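You operate a simulated robot arm through the tools that you are given. There is no shell and no other tool.

You are at the controls of a simulated robot arm. One attempt, no reset.

## Task
Dust the teal crown moulding, then stack it on the blue label pile.
Fine: lay the blue tabbed pad on the pile first, under it. The duster goes back on the low table. Set down upright: felt duster. What is to be rubbed or washed off counts as gone when no trace of it is left.

The check looks at the end state, three seconds after you hand in, the way a careful person would. Anything else that was tipped, shoved, dropped, spilled or broken makes it a failure.

## Robot
A 6-joint arm with a two-finger parallel gripper, fixed in place. Base frame: the origin is on the floor under the middle of its stand, x ahead of it, y to its left, z up. Units: m, rad, N and s.
It reaches about 1.347 m from its shoulder. Its first joint turns from -2.897 to 2.897 rad. Payload 3.91 kg.
Tool frame: the origin (TCP) lies between the finger pads and is the grasp point; the fingertips stand 0.03 m ahead of it; z points along the fingers, y is the line along which they close. Largest opening 0.11 m; finger width 0.02, thickness 0.01; the body of the gripper, 0.048 by 0.112 m, starts 0.055 m behind the TCP.
Orientation is that of the tool frame in the base frame, as a unit quaternion [x, y, z, w]. With the fingers straight down and closing along the base's y, the tool's x points along the base's -x, its y along +y and its z along -z.

## Interface
- The arm moves only by the tool send_rows. Its argument "steps" is a list of rows, each a list of 6 numbers: the shift along the base's x, y, z in units of 250 mm (1.0 is 250 mm), then the turn, a rotation vector about the base's x, y, z in units of 45 degrees (1.0 is 45 degrees). In form: [[tx, ty, tz, wx, wy, wz], ...]. A call has 1 to 20 rows; each row is the pose to reach, as a shift and turn from the pose commanded when the call began. "fingers" is the closure in counts, from 0 (fully open) to 255 (shut), set as the call begins (left out, the last holds). A call with a number of a shift or a turn outside -1 to 1 is refused whole. Rows are played at 5 a second. More than 0.05 m and 0.15 rad between two rows, or a gripper value outside its range, and nothing of the call is played. A pose out of reach is approached as far as the arm can. The call stops where the force on the tool passes 40 N (or 10 N more than at its start, if that is more) or the arm is blocked; 0.2 s more then pass. Each finger travels about 0.108 m/s and halts on what it meets, pressing with about 32 N; the grip force reading is that of the motor and also rises with nothing between the fingers. The clock runs only during rows and for 0.2 s after the last one: add rows that repeat a pose to give the fingers time. The reply holds the time, the measured pose of the TCP, the force on the tool along the base axes, the opening and the grip force, in the units named above and with some noise, with the torque about the TCP (base axes, N m) and any sound that the robot's microphone picked up.
- Cameras (640 x 400 px; columns grow to the right, rows downward): "scene" is fixed at [0.0505, -0.651, 1.2006]; the picture's right is [0.59, -0.81, 0.00], its down [-0.35, -0.26, -0.90] and it looks along [0.73, 0.53, -0.43] (base axes); focal length 374 px, centre (320, 200). "wrist" rides on the gripper at [0.072, 0.017, -0.103] in the tool frame; the picture's right is [-0.23, 0.97, 0.00], its down [-0.76, -0.18, -0.62] and it looks along [-0.61, -0.14, 0.78] (tool axes); focal length 222 px, centre (320, 200).
- grab_frame(camera): a new picture of that camera. The clock stands still meanwhile.
- probe_pixels(camera, pixels): for up to 12 pixels [column, row] of the newest picture of that camera ("zoom" is the newest enlarged one), the place [x, y, z] in the base frame of the surface seen there, good to about 0.003 m. The clock stands still meanwhile.
- close_up(camera, box): a new picture of the part [left, top, right, bottom] of that camera's present view, enlarged. The clock stands still meanwhile.
- finish_job(): hands the job in; it is judged then, once.

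Unless the task says otherwise, let go and move clear before handing in.

The tools are called after "Emit:" by a JSON object that holds its "op" and its "data". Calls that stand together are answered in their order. send_rows: Moves the arm, as the interface text tells. Its arguments: {"type":"object","properties":{"steps":{"type":"array"},"fingers":{"type":"number"}},"required":["steps"]} The other tools are called the same way: grab_frame (camera) takes a picture; probe_pixels (camera, pixels) gives the place of the surface under pixels of a picture; close_up (camera, box) takes an enlarged picture of a part of a camera's view; finish_job () hands the job in.

At the start:

```text
clock: 0.0
ee_pos: [0.5908, -0.0582, 1.0203]
tool_rot: [0.001, 1.0, 0.001, 0.001]
contact_force: [-0.7, 0.6, 0.1]
ft_torque: [0.02, 0.01, 0.0]
width: 0.1101
grip_force: 0.1
```

scene: 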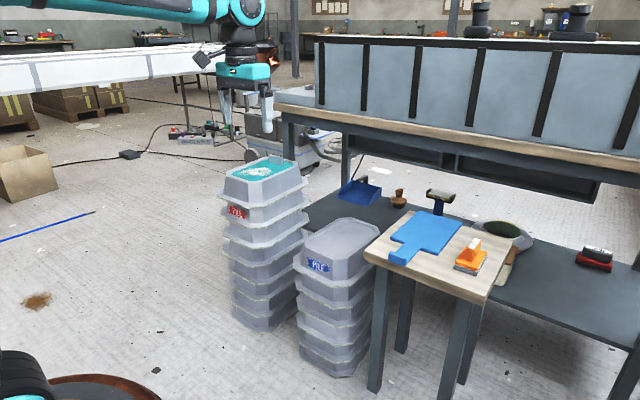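
wrist: 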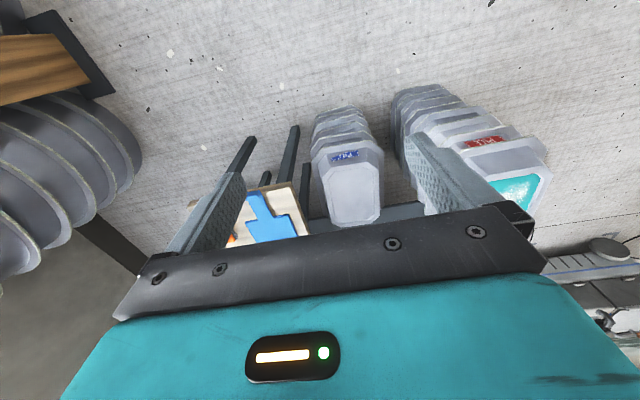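

The scene picture shows two piles of grey trays (red label with teal top near 262,170; blue label near 340,245), a small table with a blue tabbed pad (425,235) and an orange duster (470,255). I'll look closer at each before moving.

Emit:
{"op": "close_up", "data": {"camera": "scene", "box": [200, 140, 400, 265]}}

Emit:
{"op": "close_up", "data": {"camera": "scene", "box": [340, 170, 540, 295]}}

Emit:
{"op": "grab_frame", "data": {"camera": "wrist"}}

Emit:
{"op": "grab_frame", "data": {"camera": "scene"}}

```text
3.20 times, centred on (300, 202) of scene
```

zoom: 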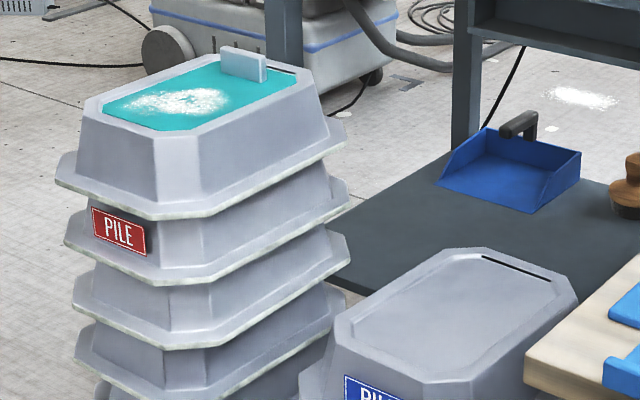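

```text
3.20 times, centred on (440, 232) of scene
```

zoom: 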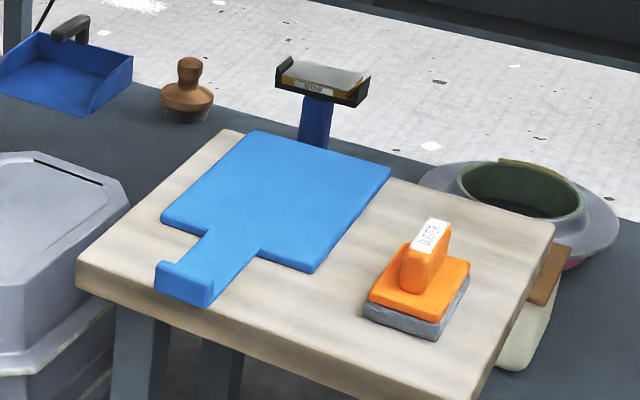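

```text
taken
```

wrist: 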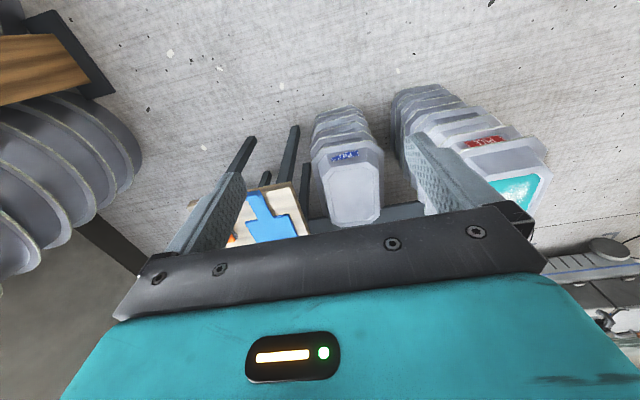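

```text
taken
```

scene: 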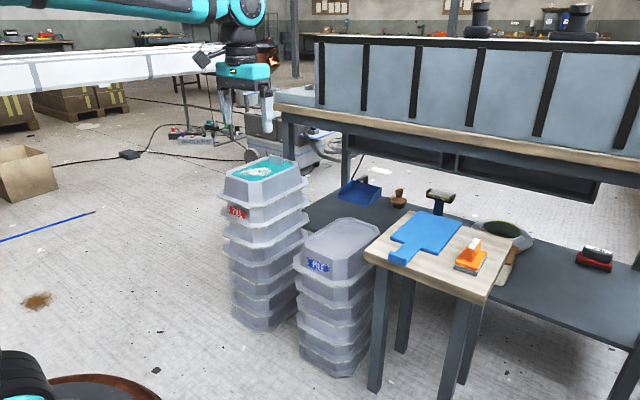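

The close-ups show white dust on the teal crown with a grey fin at its far end, a pad with an upturned tab, and an orange duster with an upright grip. I'll measure these surfaces.

Emit:
{"op": "close_up", "data": {"camera": "scene", "box": [215, 145, 315, 207]}}

```text
6.40 times, centred on (265, 176) of scene
```

zoom: 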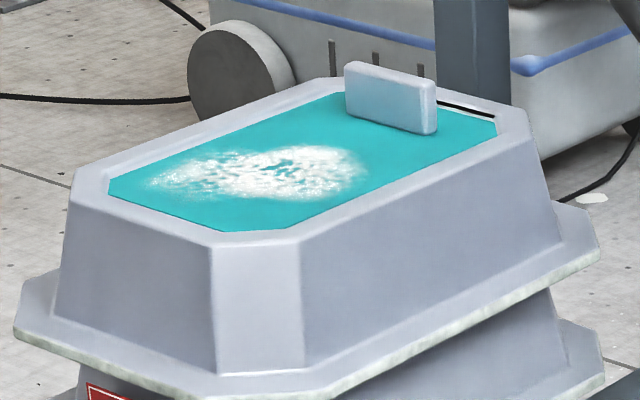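

Emit:
{"op": "probe_pixels", "data": {"camera": "zoom", "pixels": [[110, 190], [220, 238], [290, 232], [495, 125], [350, 85], [365, 68], [425, 82], [390, 100], [350, 115], [430, 130], [150, 180], [360, 170]]}}

Emit:
{"op": "probe_pixels", "data": {"camera": "zoom", "pixels": [[75, 185], [210, 250], [300, 250], [530, 135], [20, 320], [220, 390], [350, 380], [595, 240], [335, 80], [470, 107], [260, 170], [270, 215]]}}

```text
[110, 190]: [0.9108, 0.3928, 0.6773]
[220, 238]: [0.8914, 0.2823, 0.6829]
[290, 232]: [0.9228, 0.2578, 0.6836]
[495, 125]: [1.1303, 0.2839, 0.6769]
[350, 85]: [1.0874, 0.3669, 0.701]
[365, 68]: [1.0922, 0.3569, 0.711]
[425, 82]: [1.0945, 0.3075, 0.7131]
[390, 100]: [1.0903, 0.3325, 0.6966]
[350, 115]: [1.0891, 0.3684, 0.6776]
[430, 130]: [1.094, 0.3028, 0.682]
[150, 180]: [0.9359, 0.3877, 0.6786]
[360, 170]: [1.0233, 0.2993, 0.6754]
```

```text
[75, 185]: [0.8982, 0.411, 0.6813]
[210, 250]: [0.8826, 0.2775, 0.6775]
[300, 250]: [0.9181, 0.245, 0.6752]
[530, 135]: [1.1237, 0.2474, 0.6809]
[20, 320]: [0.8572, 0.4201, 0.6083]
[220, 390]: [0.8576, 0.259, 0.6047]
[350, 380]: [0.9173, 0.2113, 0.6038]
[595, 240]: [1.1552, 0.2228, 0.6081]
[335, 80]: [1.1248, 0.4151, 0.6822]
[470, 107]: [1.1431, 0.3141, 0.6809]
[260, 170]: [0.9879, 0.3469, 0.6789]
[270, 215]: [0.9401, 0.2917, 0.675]
```

The crown's top is at z≈0.68 and its fin stands at about x 1.09, y 0.303–0.368, up to 0.713. Next I'll measure the blue pile, pad and duster.

Emit:
{"op": "close_up", "data": {"camera": "scene", "box": [285, 205, 385, 267]}}

```text
6.40 times, centred on (335, 236) of scene
```

zoom: 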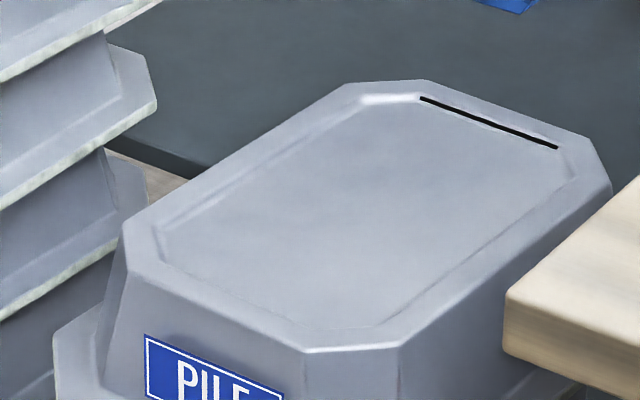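

Emit:
{"op": "probe_pixels", "data": {"camera": "zoom", "pixels": [[125, 225], [135, 270], [305, 348], [398, 348], [608, 185], [585, 140], [425, 83], [350, 86], [422, 99], [556, 148], [330, 200], [57, 335]]}}

Emit:
{"op": "close_up", "data": {"camera": "scene", "box": [375, 200, 475, 262]}}

```text
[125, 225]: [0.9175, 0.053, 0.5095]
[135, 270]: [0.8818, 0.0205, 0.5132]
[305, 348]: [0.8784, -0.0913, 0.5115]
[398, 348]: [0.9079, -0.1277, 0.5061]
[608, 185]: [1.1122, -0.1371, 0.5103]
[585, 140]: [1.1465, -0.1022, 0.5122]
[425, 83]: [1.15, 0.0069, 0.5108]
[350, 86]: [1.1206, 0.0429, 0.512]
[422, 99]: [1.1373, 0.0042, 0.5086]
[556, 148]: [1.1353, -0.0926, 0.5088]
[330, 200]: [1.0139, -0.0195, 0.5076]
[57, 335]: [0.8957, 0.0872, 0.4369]
```

```text
6.40 times, centred on (425, 231) of scene
```

zoom: 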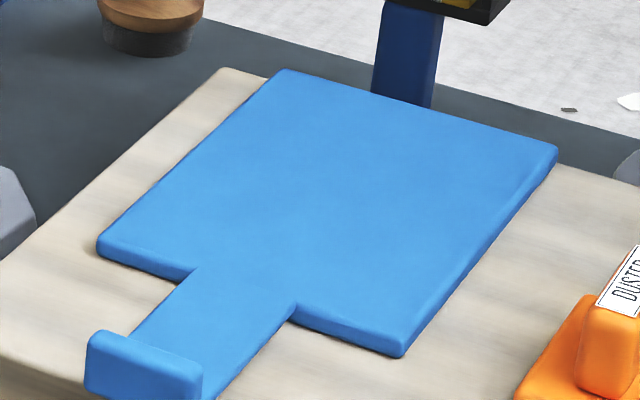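

Emit:
{"op": "probe_pixels", "data": {"camera": "zoom", "pixels": [[100, 245], [195, 275], [292, 312], [398, 352], [555, 155], [285, 72], [92, 340], [195, 375], [145, 345], [160, 320], [250, 350], [330, 200]]}}

Emit:
{"op": "close_up", "data": {"camera": "scene", "box": [375, 230, 455, 280]}}

```text
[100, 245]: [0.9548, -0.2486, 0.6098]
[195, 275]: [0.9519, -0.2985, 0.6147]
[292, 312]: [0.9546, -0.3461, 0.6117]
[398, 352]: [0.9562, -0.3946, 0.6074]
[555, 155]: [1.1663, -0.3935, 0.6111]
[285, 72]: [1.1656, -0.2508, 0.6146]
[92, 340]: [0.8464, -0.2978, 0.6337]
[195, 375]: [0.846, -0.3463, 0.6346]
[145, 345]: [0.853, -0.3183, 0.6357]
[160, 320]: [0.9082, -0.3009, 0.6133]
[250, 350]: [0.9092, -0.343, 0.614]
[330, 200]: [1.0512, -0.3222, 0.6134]
```

```text
8.00 times, centred on (415, 255) of scene
```

zoom: 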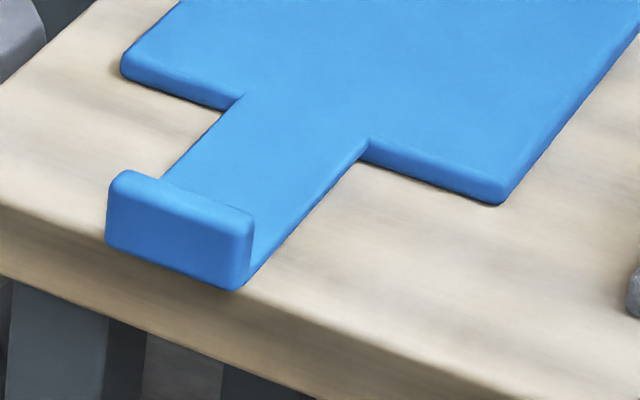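

The pad's body is about x 0.953–1.167, y −0.396…−0.249 with a 0.048 m strip to a lip at x≈0.85. Now I'll look at how the pile pieces sit on one another and measure the duster.

Emit:
{"op": "close_up", "data": {"camera": "scene", "box": [215, 150, 395, 385]}}

```text
1.70 times, centred on (305, 268) of scene
```

zoom: 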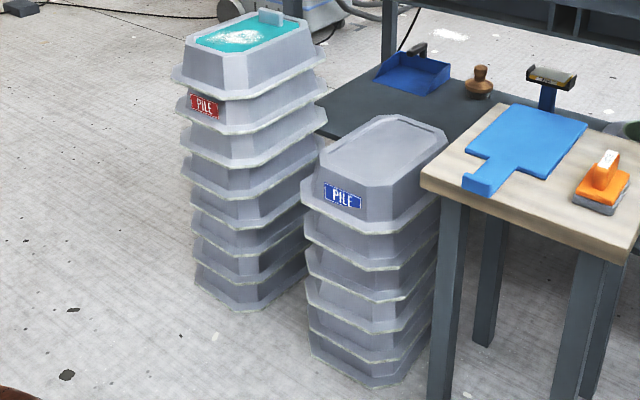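

Emit:
{"op": "probe_pixels", "data": {"camera": "zoom", "pixels": [[222, 98], [220, 132], [225, 167], [228, 199], [232, 230], [236, 258], [240, 288], [355, 233], [358, 267], [362, 300], [364, 330], [367, 360]]}}

Emit:
{"op": "close_up", "data": {"camera": "scene", "box": [290, 240, 390, 302]}}

```text
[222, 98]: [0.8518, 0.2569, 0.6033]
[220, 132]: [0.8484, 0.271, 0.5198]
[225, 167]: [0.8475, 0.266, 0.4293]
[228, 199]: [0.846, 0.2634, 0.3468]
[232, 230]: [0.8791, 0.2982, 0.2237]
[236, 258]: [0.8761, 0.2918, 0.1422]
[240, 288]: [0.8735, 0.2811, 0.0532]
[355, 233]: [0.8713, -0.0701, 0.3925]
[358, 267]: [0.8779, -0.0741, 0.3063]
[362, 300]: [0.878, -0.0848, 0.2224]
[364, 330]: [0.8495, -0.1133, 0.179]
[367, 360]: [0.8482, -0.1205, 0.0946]
```

```text
6.40 times, centred on (340, 271) of scene
```

zoom: 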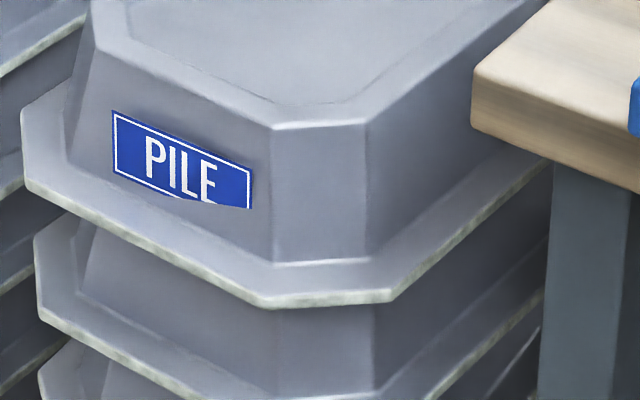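

Both piles step by about 0.085 m per piece, so pieces sit flange-on-crown (blue pile top ≈0.511). Now the duster and table.

Emit:
{"op": "close_up", "data": {"camera": "scene", "box": [440, 225, 520, 275]}}

```text
8.00 times, centred on (480, 250) of scene
```

zoom: 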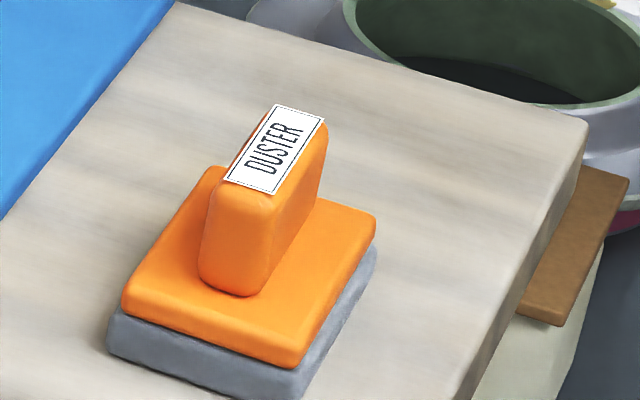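

Emit:
{"op": "probe_pixels", "data": {"camera": "zoom", "pixels": [[126, 310], [296, 360], [373, 220], [208, 170], [225, 180], [270, 192], [320, 118], [275, 107], [215, 270], [250, 285], [110, 345], [290, 390]]}}

Emit:
{"op": "probe_pixels", "data": {"camera": "zoom", "pixels": [[60, 300], [480, 200], [180, 8], [585, 130], [480, 390], [250, 60], [60, 220], [272, 150], [300, 250], [180, 250], [540, 300], [600, 190]]}}

```text
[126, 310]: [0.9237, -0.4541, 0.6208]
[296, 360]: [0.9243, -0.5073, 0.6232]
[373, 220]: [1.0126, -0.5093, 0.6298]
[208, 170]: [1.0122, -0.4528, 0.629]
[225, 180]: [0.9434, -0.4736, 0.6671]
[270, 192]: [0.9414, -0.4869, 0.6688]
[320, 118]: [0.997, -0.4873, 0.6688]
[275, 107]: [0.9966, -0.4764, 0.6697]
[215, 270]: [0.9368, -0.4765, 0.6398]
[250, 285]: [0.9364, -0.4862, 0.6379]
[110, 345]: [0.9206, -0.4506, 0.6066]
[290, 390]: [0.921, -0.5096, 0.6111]
```

```text
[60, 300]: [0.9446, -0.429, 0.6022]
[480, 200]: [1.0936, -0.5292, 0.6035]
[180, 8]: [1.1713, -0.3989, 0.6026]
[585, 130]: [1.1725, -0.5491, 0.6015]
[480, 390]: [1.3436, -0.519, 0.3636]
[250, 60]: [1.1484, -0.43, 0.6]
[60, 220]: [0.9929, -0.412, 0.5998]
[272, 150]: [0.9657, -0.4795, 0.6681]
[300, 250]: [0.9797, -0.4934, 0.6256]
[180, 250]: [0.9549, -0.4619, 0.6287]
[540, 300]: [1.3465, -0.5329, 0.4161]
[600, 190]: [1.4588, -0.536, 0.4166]
```

The duster stands at about (0.968, −0.4805), grip along x, top 0.669, table top ≈0.602. I'll map the dust outline and the bench edge for clearance.

Emit:
{"op": "close_up", "data": {"camera": "scene", "box": [228, 152, 300, 197]}}

Emit:
{"op": "probe_pixels", "data": {"camera": "scene", "pixels": [[280, 100], [290, 108], [400, 128], [500, 150], [600, 172], [290, 150], [345, 165], [320, 60], [375, 190], [438, 197], [397, 195], [500, 240]]}}

```text
8.89 times, centred on (264, 174) of scene
```

zoom: 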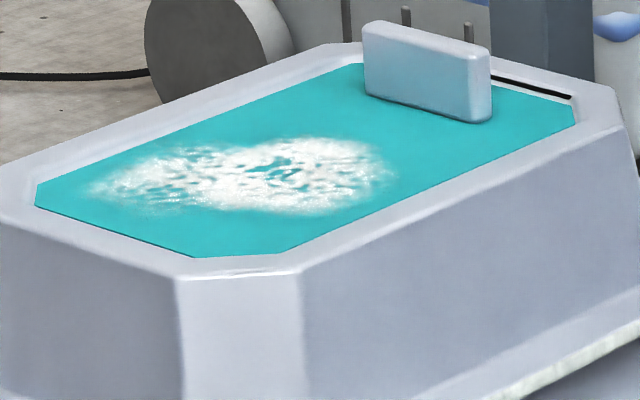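

```text
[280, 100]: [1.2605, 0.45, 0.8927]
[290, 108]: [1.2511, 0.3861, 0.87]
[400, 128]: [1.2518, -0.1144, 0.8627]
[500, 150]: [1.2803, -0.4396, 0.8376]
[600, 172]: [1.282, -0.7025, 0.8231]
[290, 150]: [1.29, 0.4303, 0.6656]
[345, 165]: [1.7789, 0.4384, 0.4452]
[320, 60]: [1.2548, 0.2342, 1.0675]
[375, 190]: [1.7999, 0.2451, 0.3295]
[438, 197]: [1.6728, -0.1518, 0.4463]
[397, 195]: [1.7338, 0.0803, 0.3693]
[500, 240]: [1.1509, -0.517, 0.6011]
```

Emit:
{"op": "probe_pixels", "data": {"camera": "zoom", "pixels": [[85, 190], [100, 182], [150, 150], [250, 140], [330, 135], [385, 150], [400, 178], [350, 212], [250, 215], [180, 212], [120, 205], [230, 180]]}}

Emit:
{"op": "probe_pixels", "data": {"camera": "zoom", "pixels": [[38, 185], [35, 205], [195, 257], [290, 252], [573, 122], [575, 105], [355, 65], [365, 90], [370, 25], [480, 55], [490, 80], [485, 118]]}}

```text
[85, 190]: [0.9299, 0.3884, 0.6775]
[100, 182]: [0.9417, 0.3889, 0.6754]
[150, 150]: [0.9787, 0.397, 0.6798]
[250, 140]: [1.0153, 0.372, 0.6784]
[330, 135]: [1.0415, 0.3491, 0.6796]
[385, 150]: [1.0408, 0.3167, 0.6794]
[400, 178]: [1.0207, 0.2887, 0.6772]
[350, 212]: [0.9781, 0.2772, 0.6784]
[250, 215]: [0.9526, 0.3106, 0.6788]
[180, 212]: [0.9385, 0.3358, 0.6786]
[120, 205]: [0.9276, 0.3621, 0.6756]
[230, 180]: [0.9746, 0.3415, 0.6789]
```

```text
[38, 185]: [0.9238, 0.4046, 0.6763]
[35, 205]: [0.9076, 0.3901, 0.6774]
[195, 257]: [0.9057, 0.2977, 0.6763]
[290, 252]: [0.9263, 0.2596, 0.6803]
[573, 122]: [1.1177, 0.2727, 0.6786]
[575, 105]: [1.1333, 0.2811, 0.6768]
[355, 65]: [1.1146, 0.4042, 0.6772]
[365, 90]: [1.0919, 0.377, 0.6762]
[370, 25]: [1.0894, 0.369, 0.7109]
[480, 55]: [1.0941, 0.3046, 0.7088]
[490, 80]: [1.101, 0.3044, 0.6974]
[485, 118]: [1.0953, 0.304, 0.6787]
```

Dust covers about x 0.928–1.045, y 0.277–0.397 on teal spanning x 0.89–1.13, y 0.26–0.404; the bench front is at x≈1.25, clear of the work. I'll move toward a spot above the duster.

Emit:
{"op": "send_rows", "data": {"steps": [[0.109, -0.121, 0, 0, 0, 0], [0.217, -0.242, 0, 0, 0, 0], [0.326, -0.363, 0, 0, 0, 0], [0.434, -0.485, 0, 0, 0, 0], [0.543, -0.606, 0, 0, 0, 0], [0.651, -0.727, 0, 0, 0, 0], [0.76, -0.848, 0, 0, 0, 0]], "fingers": 0}}

```text
clock: 1.6
ee_pos: [0.7811, -0.2686, 1.0221]
tool_rot: [0.0, 1.0, 0.0, 0.001]
contact_force: [-0.9, 0.5, 0.9]
ft_torque: [0.0, -0.05, 0.02]
width: 0.11
grip_force: 0.1
```

Pose is (0.781, −0.269, 1.022) with no contact. Continuing to above the duster, at z≈0.80.

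Emit:
{"op": "send_rows", "data": {"steps": [[0.094, -0.106, -0.05, 0, 0, 0], [0.187, -0.212, -0.13, 0, 0, 0], [0.281, -0.318, -0.23, 0, 0, 0], [0.374, -0.424, -0.34, 0, 0, 0], [0.468, -0.53, -0.46, 0, 0, 0], [0.561, -0.636, -0.58, 0, 0, 0], [0.655, -0.742, -0.7, 0, 0, 0], [0.748, -0.848, -0.8, 0, 0, 0], [0.748, -0.848, -0.888, 0, 0, 0]]}}

Emit:
{"op": "grab_frame", "data": {"camera": "wrist"}}

Emit:
{"op": "grab_frame", "data": {"camera": "scene"}}

```text
clock: 3.6
ee_pos: [0.9698, -0.4826, 0.7997]
tool_rot: [-0.001, 1.0, 0.001, 0.001]
contact_force: [-0.7, -1.2, 0.6]
ft_torque: [-0.03, -0.03, -0.01]
width: 0.1098
grip_force: 0.1
```

```text
taken
```

wrist: 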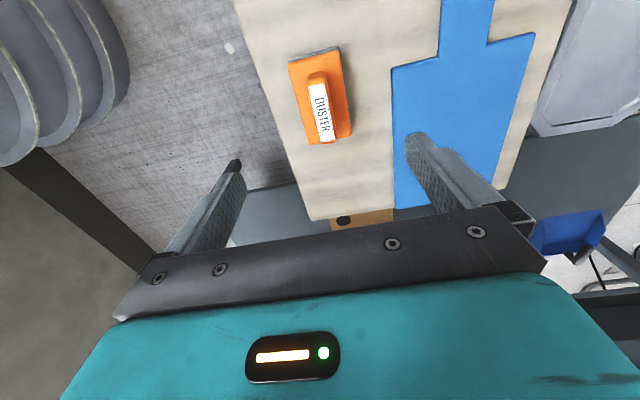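

```text
taken
```

scene: 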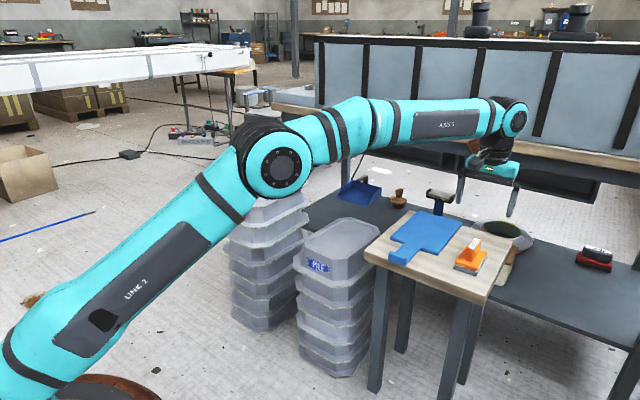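

Fingers are open around the duster's line of sight; the wrist picture shows the duster grip (320,110). I'll check its place from this view.

Emit:
{"op": "probe_pixels", "data": {"camera": "wrist", "pixels": [[310, 85], [327, 82], [318, 140], [334, 138], [322, 112], [290, 62], [337, 48], [352, 135], [308, 143], [316, 75], [270, 120], [325, 95]]}}

Emit:
{"op": "close_up", "data": {"camera": "wrist", "box": [270, 30, 370, 160]}}

```text
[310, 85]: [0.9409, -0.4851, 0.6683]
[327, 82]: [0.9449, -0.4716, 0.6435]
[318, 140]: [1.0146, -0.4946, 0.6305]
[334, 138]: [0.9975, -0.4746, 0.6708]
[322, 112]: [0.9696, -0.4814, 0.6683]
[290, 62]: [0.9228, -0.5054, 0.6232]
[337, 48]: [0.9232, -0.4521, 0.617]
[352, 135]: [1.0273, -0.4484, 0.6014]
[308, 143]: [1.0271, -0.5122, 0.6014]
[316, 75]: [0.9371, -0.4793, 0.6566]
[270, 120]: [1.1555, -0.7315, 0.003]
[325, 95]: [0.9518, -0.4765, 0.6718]
```

```text
3.08 times, centred on (320, 95) of wrist
```

zoom: 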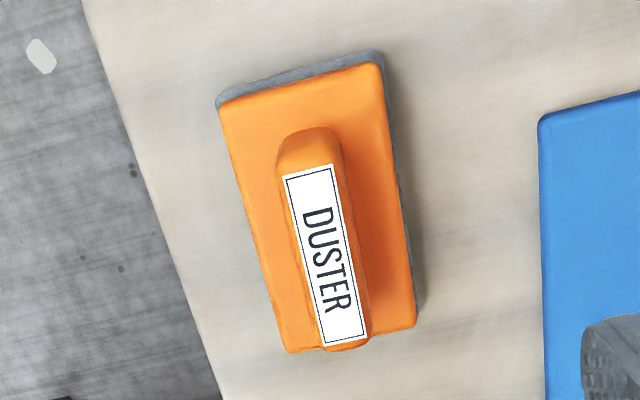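

Grip centre is (0.968, −0.4805), top 0.669. I'll nudge +2 mm in y and descend to z≈0.664 with the fingers open.

Emit:
{"op": "send_rows", "data": {"steps": [[-0.006, 0.008, -0.15, 0, 0, 0], [-0.006, 0.008, -0.3, 0, 0, 0], [-0.006, 0.008, -0.42, 0, 0, 0], [-0.006, 0.008, -0.5, 0, 0, 0], [-0.006, 0.008, -0.542, 0, 0, 0], [-0.006, 0.008, -0.542, 0, 0, 0]]}}

Emit:
{"op": "close_up", "data": {"camera": "scene", "box": [430, 190, 550, 280]}}

```text
clock: 5.0
ee_pos: [0.9672, -0.4803, 0.6634]
tool_rot: [0.001, 1.0, 0.001, 0.001]
contact_force: [-0.4, -0.8, -0.6]
ft_torque: [-0.04, -0.01, 0.01]
width: 0.1101
grip_force: 0.0
```

```text
4.44 times, centred on (490, 235) of scene
```

zoom: 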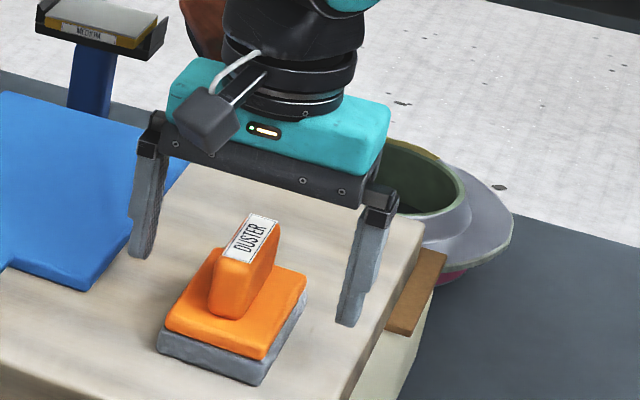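

The fingers straddle the grip evenly with no contact. Closing on it.

Emit:
{"op": "send_rows", "data": {"steps": [[0, 0, 0, 0, 0, 0], [0, 0, 0, 0, 0, 0], [0, 0, 0, 0, 0, 0], [0, 0, 0, 0, 0, 0], [0, 0, 0, 0, 0, 0]], "fingers": 255}}

```text
clock: 6.2
ee_pos: [0.9666, -0.48, 0.6632]
tool_rot: [0.001, 1.0, 0.001, 0.001]
contact_force: [1.0, 1.2, 0.5]
ft_torque: [-0.01, -0.04, -0.01]
width: 0.0216
grip_force: 31.5
```

Gripped: opening 0.0216, force 31.5. Lifting straight up, then moving toward +y.

Emit:
{"op": "send_rows", "data": {"steps": [[0, 0, 0.05, 0, 0, 0], [0, 0, 0.2, 0, 0, 0], [0, 0, 0.38, 0, 0, 0], [0, 0, 0.56, 0, 0, 0], [0, 0.05, 0.72, 0, 0, 0], [0, 0.2, 0.76, 0, 0, 0], [0, 0.38, 0.76, 0, 0, 0], [0, 0.56, 0.76, 0, 0, 0], [0, 0.74, 0.76, 0, 0, 0], [0, 0.92, 0.76, 0, 0, 0]]}}

Emit:
{"op": "grab_frame", "data": {"camera": "scene"}}

```text
clock: 8.4
ee_pos: [0.9669, -0.2516, 0.8539]
tool_rot: [-0.001, 1.0, 0.0, 0.001]
contact_force: [-0.4, -1.2, -1.6]
ft_torque: [0.06, 0.0, -0.02]
width: 0.0213
grip_force: 31.7
```

```text
taken
```

scene: 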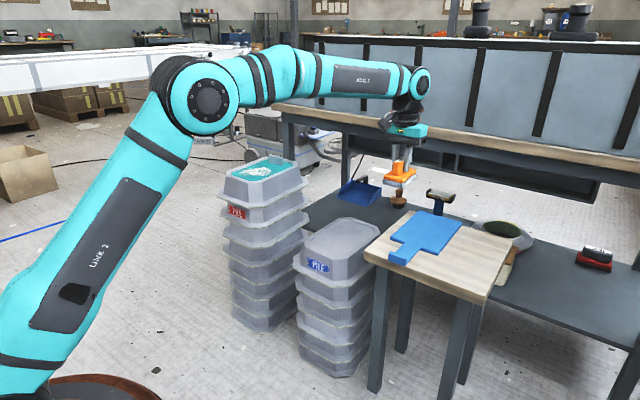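

The duster is held level and clear above everything. Continuing in +y at the same height.

Emit:
{"op": "send_rows", "data": {"steps": [[0.02, 0.18, 0, 0, 0, 0], [0.03, 0.36, 0, 0, 0, 0], [0.04, 0.54, 0, 0, 0, 0], [0.05, 0.72, 0, 0, 0, 0], [0.06, 0.9, 0, 0, 0, 0]]}}

Emit:
{"op": "send_rows", "data": {"steps": [[0, 0.18, 0, 0, 0, 0], [0, 0.36, 0, 0, 0, 0], [0, 0.54, 0, 0, 0, 0], [0, 0.72, 0, 0, 0, 0], [0, 0.9, 0, 0, 0, 0]]}}

Emit:
{"op": "grab_frame", "data": {"camera": "scene"}}

```text
clock: 9.6
ee_pos: [0.9794, -0.0256, 0.8549]
tool_rot: [0.001, 1.0, 0.001, 0.001]
contact_force: [-0.3, -0.4, -1.0]
ft_torque: [0.04, 0.01, 0.0]
width: 0.0218
grip_force: 32.2
```

```text
clock: 10.8
ee_pos: [0.9815, 0.1986, 0.8526]
tool_rot: [0.001, 1.0, 0.002, 0.002]
contact_force: [-0.5, -0.7, -0.4]
ft_torque: [0.03, 0.03, 0.03]
width: 0.0213
grip_force: 32.4
```

```text
taken
```

scene: 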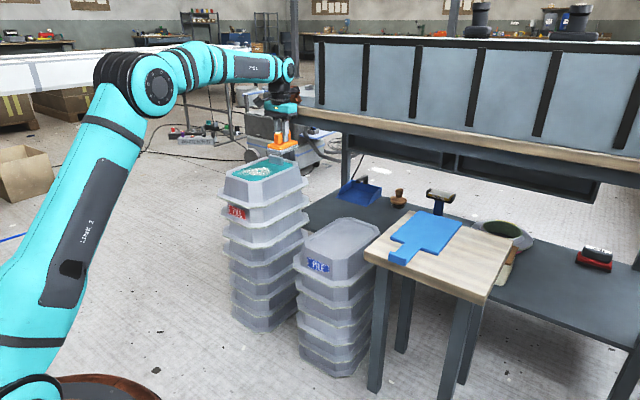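

At (0.981, 0.199, 0.853). Moving over the dust centre and down to z≈0.765, leaving about 2.5 cm of air.

Emit:
{"op": "send_rows", "data": {"steps": [[0.01, 0.18, 0, 0, 0, 0], [0.01, 0.36, 0, 0, 0, 0], [0.01, 0.545, -0.02, 0, 0, 0], [0.01, 0.545, -0.18, 0, 0, 0], [0.01, 0.545, -0.3, 0, 0, 0], [0.01, 0.545, -0.35, 0, 0, 0], [0.01, 0.545, -0.35, 0, 0, 0]]}}

Emit:
{"op": "close_up", "data": {"camera": "scene", "box": [215, 110, 315, 207]}}

Emit:
{"op": "grab_frame", "data": {"camera": "wrist"}}

```text
clock: 12.4
ee_pos: [0.9825, 0.3373, 0.7647]
tool_rot: [0.001, 1.0, 0.0, 0.001]
contact_force: [0.6, -0.4, -0.6]
ft_torque: [0.01, -0.01, 0.02]
width: 0.0218
grip_force: 32.3
```

```text
4.12 times, centred on (265, 158) of scene
```

zoom: 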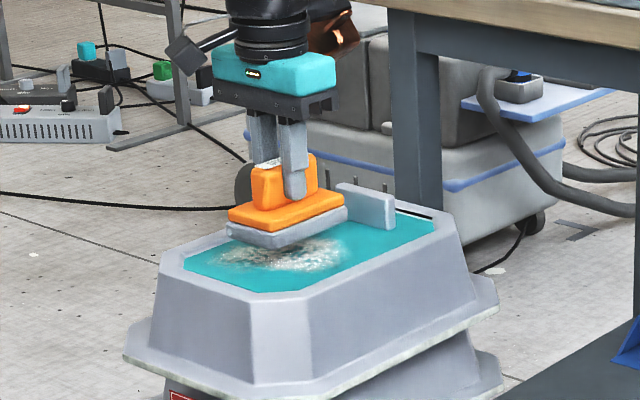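

```text
taken
```

wrist: 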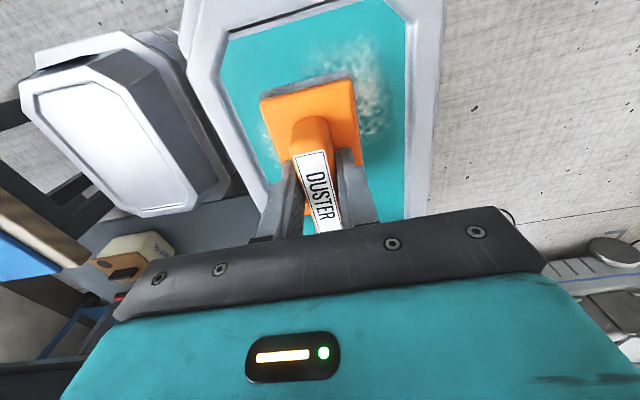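

The duster is level above the dust, expected contact near z 0.739. Creeping down to just above it.

Emit:
{"op": "send_rows", "data": {"steps": [[0, 0, -0.04, 0, 0, 0], [0, 0, -0.07, 0, 0, 0], [0, 0, -0.09, 0, 0, 0], [0, 0, -0.09, 0, 0, 0]]}}

Emit:
{"op": "send_rows", "data": {"steps": [[0, 0, -0.004, 0, 0, 0], [0, 0, -0.008, 0, 0, 0], [0, 0, -0.008, 0, 0, 0]]}}

```text
clock: 13.4
ee_pos: [0.9831, 0.3363, 0.7441]
tool_rot: [0.0, 1.0, 0.001, 0.0]
contact_force: [2.8, 1.4, 6.1]
ft_torque: [-0.05, 0.2, 0.02]
width: 0.0215
grip_force: 32.5
```

```text
clock: 14.2
ee_pos: [0.9827, 0.3359, 0.7423]
tool_rot: [0.0, 1.0, 0.001, 0.002]
contact_force: [5.6, 0.6, 27.5]
ft_torque: [-0.07, 0.29, 0.01]
width: 0.0215
grip_force: 32.5
```

Contact: 27.5 N at z 0.7423, more than needed. Easing up about 1.6 mm for a lighter rub.

Emit:
{"op": "send_rows", "data": {"steps": [[0, 0, 0.003, 0, 0, 0], [0, 0, 0.0065, 0, 0, 0], [0, 0, 0.0065, 0, 0, 0]]}}

```text
clock: 15.0
ee_pos: [0.9826, 0.3356, 0.7432]
tool_rot: [0.0, 1.0, 0.001, 0.001]
contact_force: [-0.2, 4.7, 21.1]
ft_torque: [0.01, -0.46, 0.04]
width: 0.0217
grip_force: 31.6
```

Still 21 N. Raising another 1 mm.

Emit:
{"op": "send_rows", "data": {"steps": [[0, 0, 0.004, 0, 0, 0], [0, 0, 0.004, 0, 0, 0]]}}

```text
clock: 15.6
ee_pos: [0.9833, 0.335, 0.7443]
tool_rot: [0.0, 1.0, 0.0, 0.0]
contact_force: [-4.2, 1.7, 11.8]
ft_torque: [0.03, -0.47, 0.07]
width: 0.0214
grip_force: 31.8
```

About 12 N now, a fair rubbing pressure. First stroke across y at this x, watching the force.

Emit:
{"op": "send_rows", "data": {"steps": [[0, 0.04, 0, 0, 0, 0], [0, 0.08, 0, 0, 0, 0], [0, 0.12, 0, 0, 0, 0], [0, 0.136, 0, 0, 0, 0], [0, 0.08, 0, 0, 0, 0], [0, 0.03, 0, 0, 0, 0], [0, -0.02, 0, 0, 0, 0], [0, -0.07, 0, 0, 0, 0], [0, -0.12, 0, 0, 0, 0], [0, -0.148, 0, 0, 0, 0]]}}

Emit:
{"op": "close_up", "data": {"camera": "scene", "box": [215, 110, 315, 207]}}

```text
clock: 17.8
ee_pos: [0.9838, 0.2985, 0.7435]
tool_rot: [0.0, 1.0, -0.001, 0.001]
contact_force: [0.0, 0.3, 2.9]
ft_torque: [-0.07, -0.14, -0.05]
width: 0.0215
grip_force: 32.1
```

```text
4.12 times, centred on (265, 158) of scene
```

zoom: 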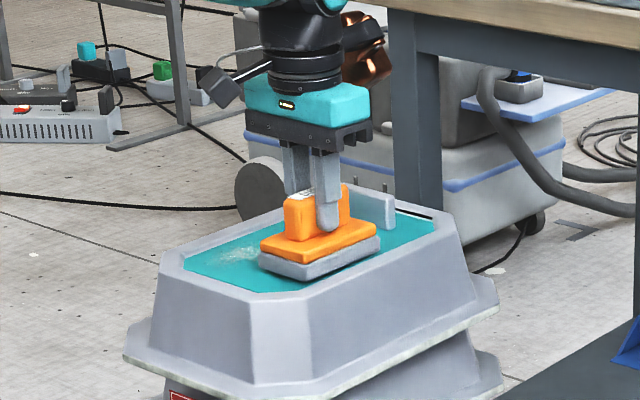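

The dust is wiping away; what remains is at low x (around 235,253 in the close-up). I'll press 0.5 mm more and sweep the low-x side, then the high-x side.

Emit:
{"op": "send_rows", "data": {"steps": [[-0.05, 0, -0.002, 0, 0, 0], [-0.1, 0, -0.002, 0, 0, 0], [-0.1, 0.06, -0.002, 0, 0, 0], [-0.1, 0.12, -0.002, 0, 0, 0], [-0.1, 0.18, -0.002, 0, 0, 0], [-0.1, 0.24, -0.002, 0, 0, 0], [-0.1, 0.284, -0.002, 0, 0, 0], [-0.05, 0.284, -0.002, 0, 0, 0], [0, 0.284, -0.002, 0, 0, 0], [0.06, 0.284, -0.002, 0, 0, 0], [0.112, 0.284, -0.002, 0, 0, 0], [0.112, 0.22, -0.002, 0, 0, 0], [0.112, 0.16, -0.002, 0, 0, 0], [0.112, 0.1, -0.002, 0, 0, 0], [0.112, 0.04, -0.002, 0, 0, 0], [0.112, 0, -0.002, 0, 0, 0]]}}

Emit:
{"op": "close_up", "data": {"camera": "scene", "box": [215, 110, 315, 207]}}

```text
clock: 21.2
ee_pos: [1.0126, 0.3005, 0.7437]
tool_rot: [-0.001, 1.0, -0.001, 0.001]
contact_force: [0.0, 0.4, -1.2]
ft_torque: [-0.02, 0.02, -0.02]
width: 0.0217
grip_force: 32.0
```

```text
4.12 times, centred on (265, 158) of scene
```

zoom: 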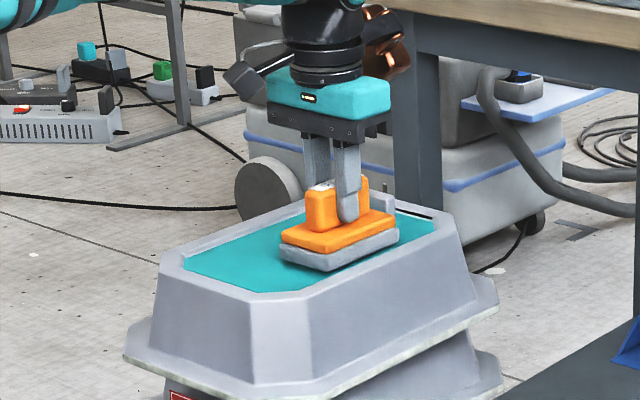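

The teal looks clean here, but the force shows contact was lost near the end. I'll lift off and look at the surface.

Emit:
{"op": "send_rows", "data": {"steps": [[0, 0, 0.05, 0, 0, 0], [0, 0, 0.18, 0, 0, 0], [0, 0, 0.36, 0, 0, 0], [0, -0.18, 0.4, 0, 0, 0], [0, -0.36, 0.4, 0, 0, 0], [0, -0.54, 0.4, 0, 0, 0], [0, -0.7, 0.4, 0, 0, 0]]}}

Emit:
{"op": "close_up", "data": {"camera": "scene", "box": [228, 152, 300, 197]}}

Emit:
{"op": "grab_frame", "data": {"camera": "wrist"}}

```text
clock: 22.8
ee_pos: [1.01, 0.125, 0.8433]
tool_rot: [-0.001, 1.0, 0.0, 0.001]
contact_force: [0.6, 0.3, -1.2]
ft_torque: [-0.08, 0.01, -0.01]
width: 0.0213
grip_force: 32.0
```

```text
8.89 times, centred on (264, 174) of scene
```

zoom: 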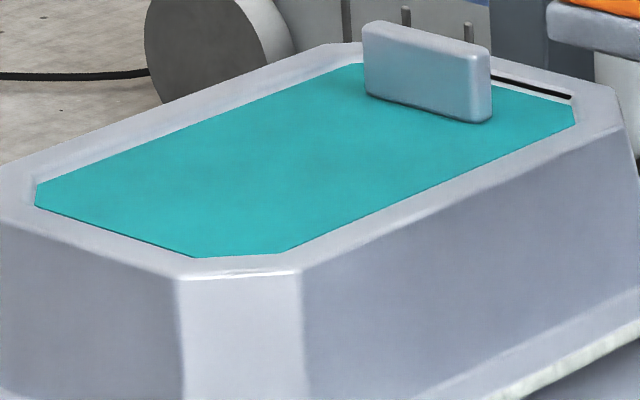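

```text
taken
```

wrist: 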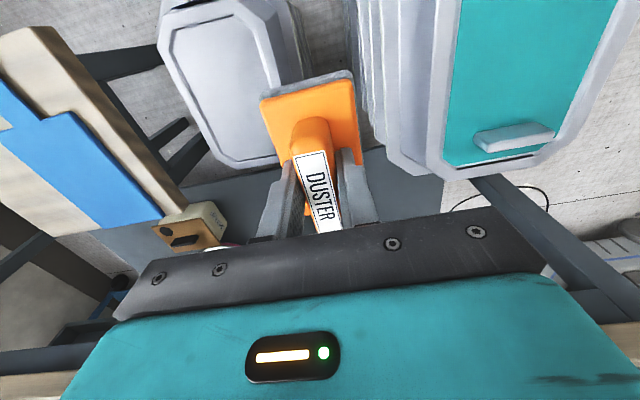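

The teal surface looks clean and the moulding hasn't shifted (same pixels as before). I'll check tighter for faint traces.

Emit:
{"op": "close_up", "data": {"camera": "scene", "box": [230, 160, 275, 185]}}

Emit:
{"op": "close_up", "data": {"camera": "wrist", "box": [420, 0, 640, 180]}}

```text
14.22 times, centred on (252, 172) of scene
```

zoom: 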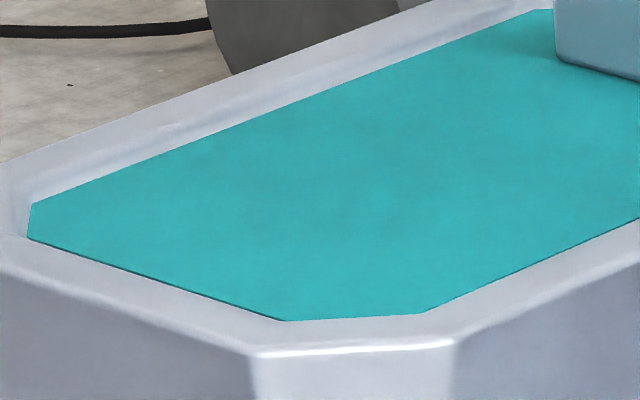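

```text
2.22 times, centred on (530, 90) of wrist
```

zoom: 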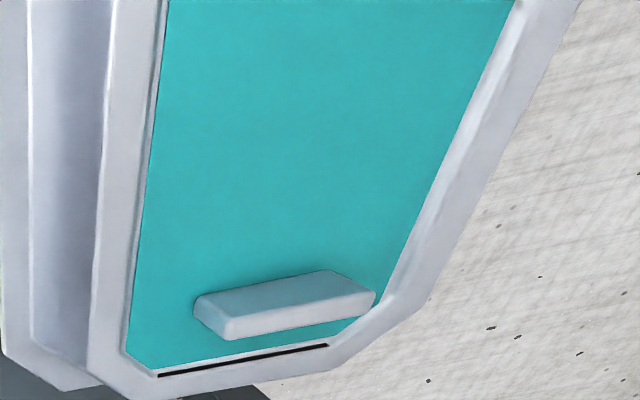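

No trace of white remains anywhere. While here, I'll measure the fin and the crown corners from this wrist view.

Emit:
{"op": "probe_pixels", "data": {"camera": "zoom", "pixels": [[195, 298], [330, 272], [374, 293], [228, 322], [228, 338], [368, 308], [158, 375], [327, 345], [280, 297], [128, 350], [150, 150], [430, 200]]}}

```text
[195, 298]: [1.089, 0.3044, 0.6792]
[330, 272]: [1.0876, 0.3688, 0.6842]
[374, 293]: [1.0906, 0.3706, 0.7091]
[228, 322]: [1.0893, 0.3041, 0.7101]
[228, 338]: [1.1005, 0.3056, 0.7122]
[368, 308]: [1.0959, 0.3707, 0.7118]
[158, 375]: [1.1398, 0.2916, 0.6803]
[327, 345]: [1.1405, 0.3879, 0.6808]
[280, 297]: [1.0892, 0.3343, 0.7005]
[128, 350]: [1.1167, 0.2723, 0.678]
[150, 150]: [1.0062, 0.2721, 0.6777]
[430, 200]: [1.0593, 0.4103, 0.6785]
```

The surface is dust-free; fin is about x 1.088–1.104, y 0.304–0.370. Taking the duster back toward its place on the low table.

Emit:
{"op": "send_rows", "data": {"steps": [[-0.03, -0.18, 0, 0, 0, 0], [-0.06, -0.36, 0, 0, 0, 0], [-0.09, -0.54, 0, 0, 0, 0], [-0.12, -0.72, 0, 0, 0, 0], [-0.15, -0.9, 0, 0, 0, 0]]}}

Emit:
{"op": "send_rows", "data": {"steps": [[-0.01, -0.18, 0, 0, 0, 0], [-0.02, -0.36, 0, 0, 0, 0], [-0.02, -0.54, 0, 0, 0, 0], [-0.02, -0.72, 0, 0, 0, 0], [-0.02, -0.9, 0, 0, 0, 0]]}}

```text
clock: 24.0
ee_pos: [0.9753, -0.1011, 0.8435]
tool_rot: [0.0, 1.0, 0.0, 0.0]
contact_force: [-0.5, 1.3, -1.7]
ft_torque: [-0.07, 0.03, 0.0]
width: 0.0215
grip_force: 32.1
```

```text
clock: 25.2
ee_pos: [0.9683, -0.3261, 0.8448]
tool_rot: [-0.001, 1.0, 0.002, 0.001]
contact_force: [-0.1, 0.7, -1.4]
ft_torque: [-0.03, -0.01, 0.0]
width: 0.0217
grip_force: 32.4
```

At (0.968, −0.326, 0.845). Going to above the original spot and descending to about 1 cm over it.

Emit:
{"op": "send_rows", "data": {"steps": [[0, -0.18, 0, 0, 0, 0], [0, -0.36, 0, 0, 0, 0], [0, -0.52, 0, 0, 0, 0], [0, -0.626, 0, 0, 0, 0], [0, -0.626, -0.15, 0, 0, 0], [0, -0.626, -0.3, 0, 0, 0], [0, -0.626, -0.45, 0, 0, 0], [0, -0.626, -0.58, 0, 0, 0], [0, -0.626, -0.66, 0, 0, 0], [0, -0.626, -0.68, 0, 0, 0], [0, -0.626, -0.68, 0, 0, 0]]}}

Emit:
{"op": "close_up", "data": {"camera": "scene", "box": [430, 190, 550, 280]}}

```text
clock: 27.6
ee_pos: [0.9697, -0.485, 0.6724]
tool_rot: [0.0, 1.0, 0.001, 0.001]
contact_force: [-0.5, -0.7, -0.8]
ft_torque: [0.01, -0.01, 0.01]
width: 0.0216
grip_force: 32.6
```

```text
4.44 times, centred on (490, 235) of scene
```

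zoom: 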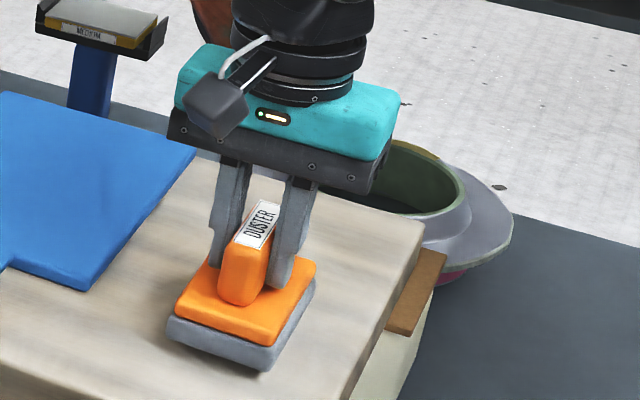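

The duster hovers level just above the table. Lowering in small steps until it touches.

Emit:
{"op": "send_rows", "data": {"steps": [[0, 0, -0.012, 0, 0, 0], [0, 0, -0.024, 0, 0, 0], [0, 0, -0.03, 0, 0, 0], [0, 0, -0.03, 0, 0, 0]]}}

Emit:
{"op": "send_rows", "data": {"steps": [[0, 0, -0.003, 0, 0, 0], [0, 0, -0.006, 0, 0, 0], [0, 0, -0.006, 0, 0, 0]]}}

```text
clock: 28.6
ee_pos: [0.9699, -0.4823, 0.665]
tool_rot: [0.0, 1.0, 0.001, 0.001]
contact_force: [0.7, 0.1, -1.0]
ft_torque: [0.01, 0.01, -0.01]
width: 0.0216
grip_force: 31.9
```

```text
clock: 29.4
ee_pos: [0.9692, -0.4823, 0.664]
tool_rot: [0.0, 1.0, 0.002, 0.0]
contact_force: [-0.9, 1.0, -1.3]
ft_torque: [-0.02, 0.02, 0.01]
width: 0.0218
grip_force: 32.3
```

No contact yet at z 0.664. Lowering another 1–1.5 mm.

Emit:
{"op": "send_rows", "data": {"steps": [[0, 0, -0.003, 0, 0, 0], [0, 0, -0.005, 0, 0, 0], [0, 0, -0.005, 0, 0, 0]]}}

```text
clock: 30.2
ee_pos: [0.9702, -0.4834, 0.6629]
tool_rot: [0.0, 1.0, 0.0, 0.001]
contact_force: [1.4, -0.7, 3.1]
ft_torque: [-0.11, 0.03, 0.04]
width: 0.0213
grip_force: 32.1
```

Light contact (about 4 N change). Releasing, waiting, then rising straight up.

Emit:
{"op": "send_rows", "data": {"steps": [[0, 0, 0, 0, 0, 0], [0, 0, 0, 0, 0, 0], [0, 0, 0, 0, 0, 0], [0, 0, 0, 0, 0, 0]], "fingers": 0}}

Emit:
{"op": "send_rows", "data": {"steps": [[0, 0, 0.04, 0, 0, 0], [0, 0, 0.14, 0, 0, 0], [0, 0, 0.3, 0, 0, 0], [0, 0, 0.48, 0, 0, 0], [0, 0, 0.6, 0, 0, 0]]}}

Emit:
{"op": "close_up", "data": {"camera": "scene", "box": [430, 190, 550, 280]}}

```text
clock: 31.2
ee_pos: [0.9694, -0.4824, 0.6626]
tool_rot: [0.0, 1.0, 0.001, 0.002]
contact_force: [-0.4, -0.7, -0.4]
ft_torque: [0.01, 0.04, -0.01]
width: 0.1099
grip_force: 0.0
```

```text
clock: 32.4
ee_pos: [0.9689, -0.4825, 0.8133]
tool_rot: [0.0, 1.0, 0.001, 0.0]
contact_force: [0.0, 0.0, -0.4]
ft_torque: [0.0, 0.05, 0.0]
width: 0.11
grip_force: 0.1
```

```text
4.44 times, centred on (490, 235) of scene
```

zoom: 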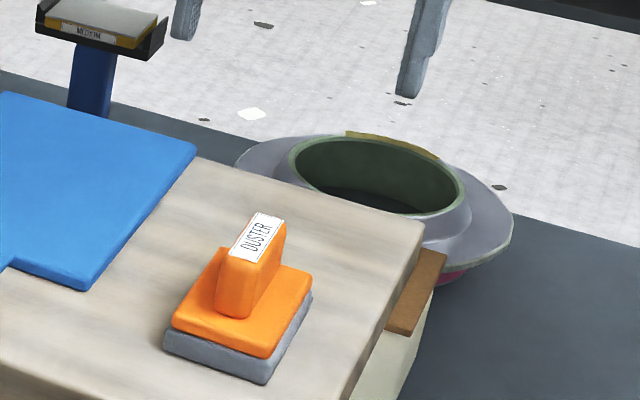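

The duster stands upright on the table at its old spot. Next the pad: I'll turn the gripper −90° about z so the fingers close along x across the lip, while moving above it.

Emit:
{"op": "send_rows", "data": {"steps": [[-0.066, 0.092, 0, 0, 0, -0.143], [-0.133, 0.183, 0, 0, 0, -0.286], [-0.199, 0.275, 0, 0, 0, -0.429], [-0.265, 0.367, 0, 0, 0, -0.571], [-0.331, 0.459, 0, 0, 0, -0.714], [-0.398, 0.55, 0, 0, 0, -0.857], [-0.464, 0.642, 0, 0, 0, -1.0]]}}

Emit:
{"op": "send_rows", "data": {"steps": [[0, 0, 0, 0, 0, -0.143], [0, 0, 0, 0, 0, -0.286], [0, 0, 0, 0, 0, -0.429], [0, 0, 0, 0, 0, -0.571], [0, 0, 0, 0, 0, -0.714], [0, 0, 0, 0, 0, -0.857], [0, 0, 0, 0, 0, -1.0], [0, 0, 0, 0, 0, -1.0]]}}

Emit:
{"op": "grab_frame", "data": {"camera": "wrist"}}

Emit:
{"op": "grab_frame", "data": {"camera": "scene"}}

```text
clock: 34.0
ee_pos: [0.852, -0.3226, 0.8132]
tool_rot: [0.383, 0.924, -0.001, 0.0]
contact_force: [-0.6, 0.2, 0.1]
ft_torque: [0.05, 0.02, 0.01]
width: 0.1103
grip_force: 0.1
```

```text
clock: 35.8
ee_pos: [0.8536, -0.322, 0.8132]
tool_rot: [0.707, 0.707, 0.0, 0.001]
contact_force: [0.4, -0.8, 0.6]
ft_torque: [0.01, -0.02, -0.05]
width: 0.1099
grip_force: 0.0
```

```text
taken
```

wrist: 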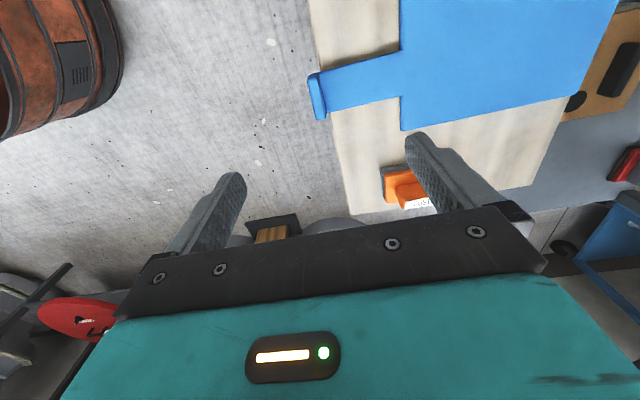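

```text
taken
```

scene: 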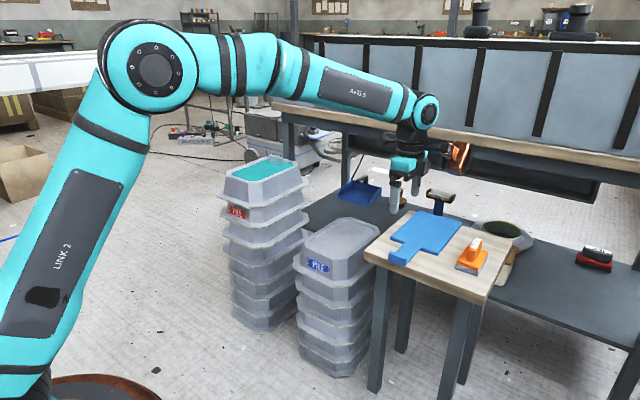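

The gripper is turned; the wrist view shows the lip at (316,95). Measuring the lip from here.

Emit:
{"op": "close_up", "data": {"camera": "wrist", "box": [290, 50, 410, 125]}}

```text
5.33 times, centred on (350, 88) of wrist
```

zoom: 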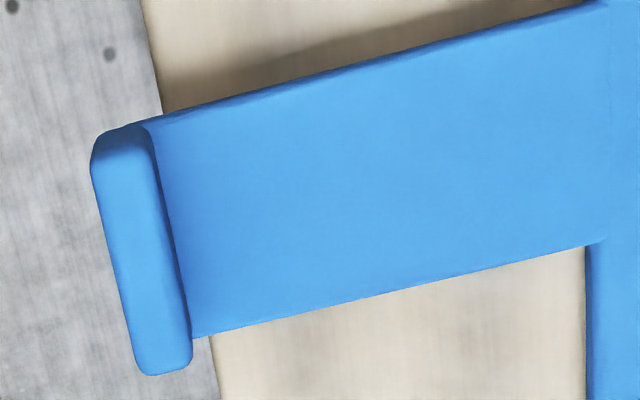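

Emit:
{"op": "probe_pixels", "data": {"camera": "zoom", "pixels": [[96, 160], [150, 150], [130, 140], [142, 360], [185, 350], [140, 250], [175, 240], [185, 200], [195, 320], [165, 370], [400, 150], [160, 100]]}}

```text
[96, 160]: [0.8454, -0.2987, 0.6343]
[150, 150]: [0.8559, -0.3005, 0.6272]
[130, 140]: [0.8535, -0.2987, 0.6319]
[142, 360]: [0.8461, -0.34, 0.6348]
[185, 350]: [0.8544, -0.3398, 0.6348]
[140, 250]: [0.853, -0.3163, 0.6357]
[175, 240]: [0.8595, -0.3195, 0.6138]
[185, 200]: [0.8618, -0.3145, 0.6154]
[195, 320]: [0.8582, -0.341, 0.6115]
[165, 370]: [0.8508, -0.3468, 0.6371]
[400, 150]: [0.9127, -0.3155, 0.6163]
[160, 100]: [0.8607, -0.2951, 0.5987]
```

Lip spans x 0.845–0.857, y centre −0.322, top 0.636; strip top ≈0.614. Descending to TCP z≈0.648 with fingers either side.

Emit:
{"op": "send_rows", "data": {"steps": [[-0.01, 0, -0.15, 0, 0, 0], [-0.01, 0, -0.3, 0, 0, 0], [-0.01, 0, -0.45, 0, 0, 0], [-0.01, 0, -0.56, 0, 0, 0], [-0.01, 0, -0.63, 0, 0, 0], [-0.01, 0, -0.66, 0, 0, 0], [-0.01, 0, -0.66, 0, 0, 0]]}}

Emit:
{"op": "close_up", "data": {"camera": "scene", "box": [360, 200, 450, 280]}}

```text
clock: 37.4
ee_pos: [0.8522, -0.3195, 0.6485]
tool_rot: [0.707, 0.707, -0.001, 0.0]
contact_force: [0.0, 0.0, -0.3]
ft_torque: [0.01, -0.03, 0.02]
width: 0.1098
grip_force: 0.0
```

```text
5.00 times, centred on (405, 240) of scene
```

zoom: 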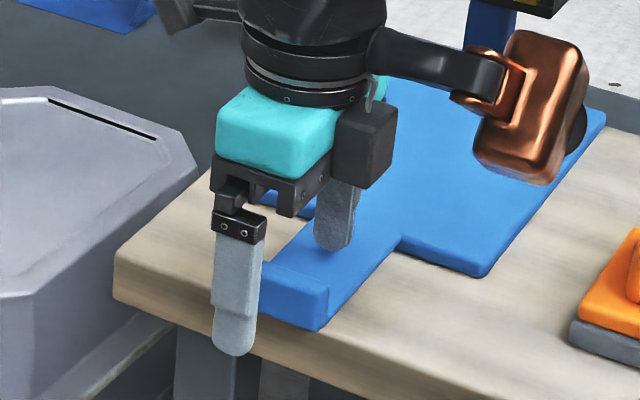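

The fingers straddle the lip. I also notice a copper-coloured block on the wrist (around 530,105 in the close-up) reaching toward +x; I'll measure it because it matters near the bench.

Emit:
{"op": "probe_pixels", "data": {"camera": "zoom", "pixels": [[530, 60], [545, 105], [490, 150], [545, 178], [575, 130], [510, 40], [480, 100], [430, 60], [365, 130], [225, 340], [340, 240], [300, 290]]}}

Emit:
{"op": "grab_frame", "data": {"camera": "scene"}}

```text
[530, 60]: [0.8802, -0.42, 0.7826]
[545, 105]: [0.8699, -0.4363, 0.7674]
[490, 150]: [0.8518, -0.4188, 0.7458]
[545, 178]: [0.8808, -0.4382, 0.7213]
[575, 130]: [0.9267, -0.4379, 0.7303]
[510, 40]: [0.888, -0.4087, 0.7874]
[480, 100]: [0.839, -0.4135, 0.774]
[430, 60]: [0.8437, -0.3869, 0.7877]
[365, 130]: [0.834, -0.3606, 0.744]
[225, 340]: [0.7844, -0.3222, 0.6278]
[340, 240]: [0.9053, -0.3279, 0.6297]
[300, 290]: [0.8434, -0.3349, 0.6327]
```

```text
taken
```

scene: 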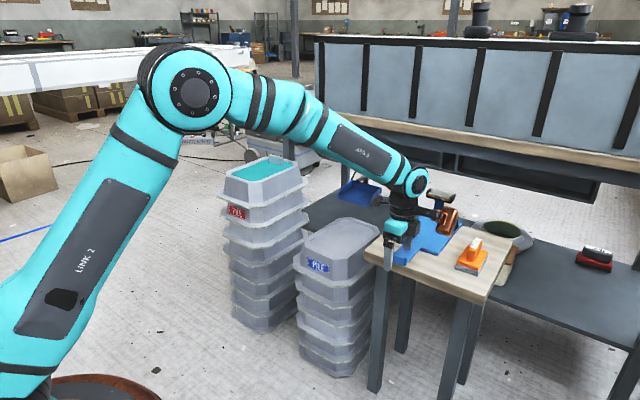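

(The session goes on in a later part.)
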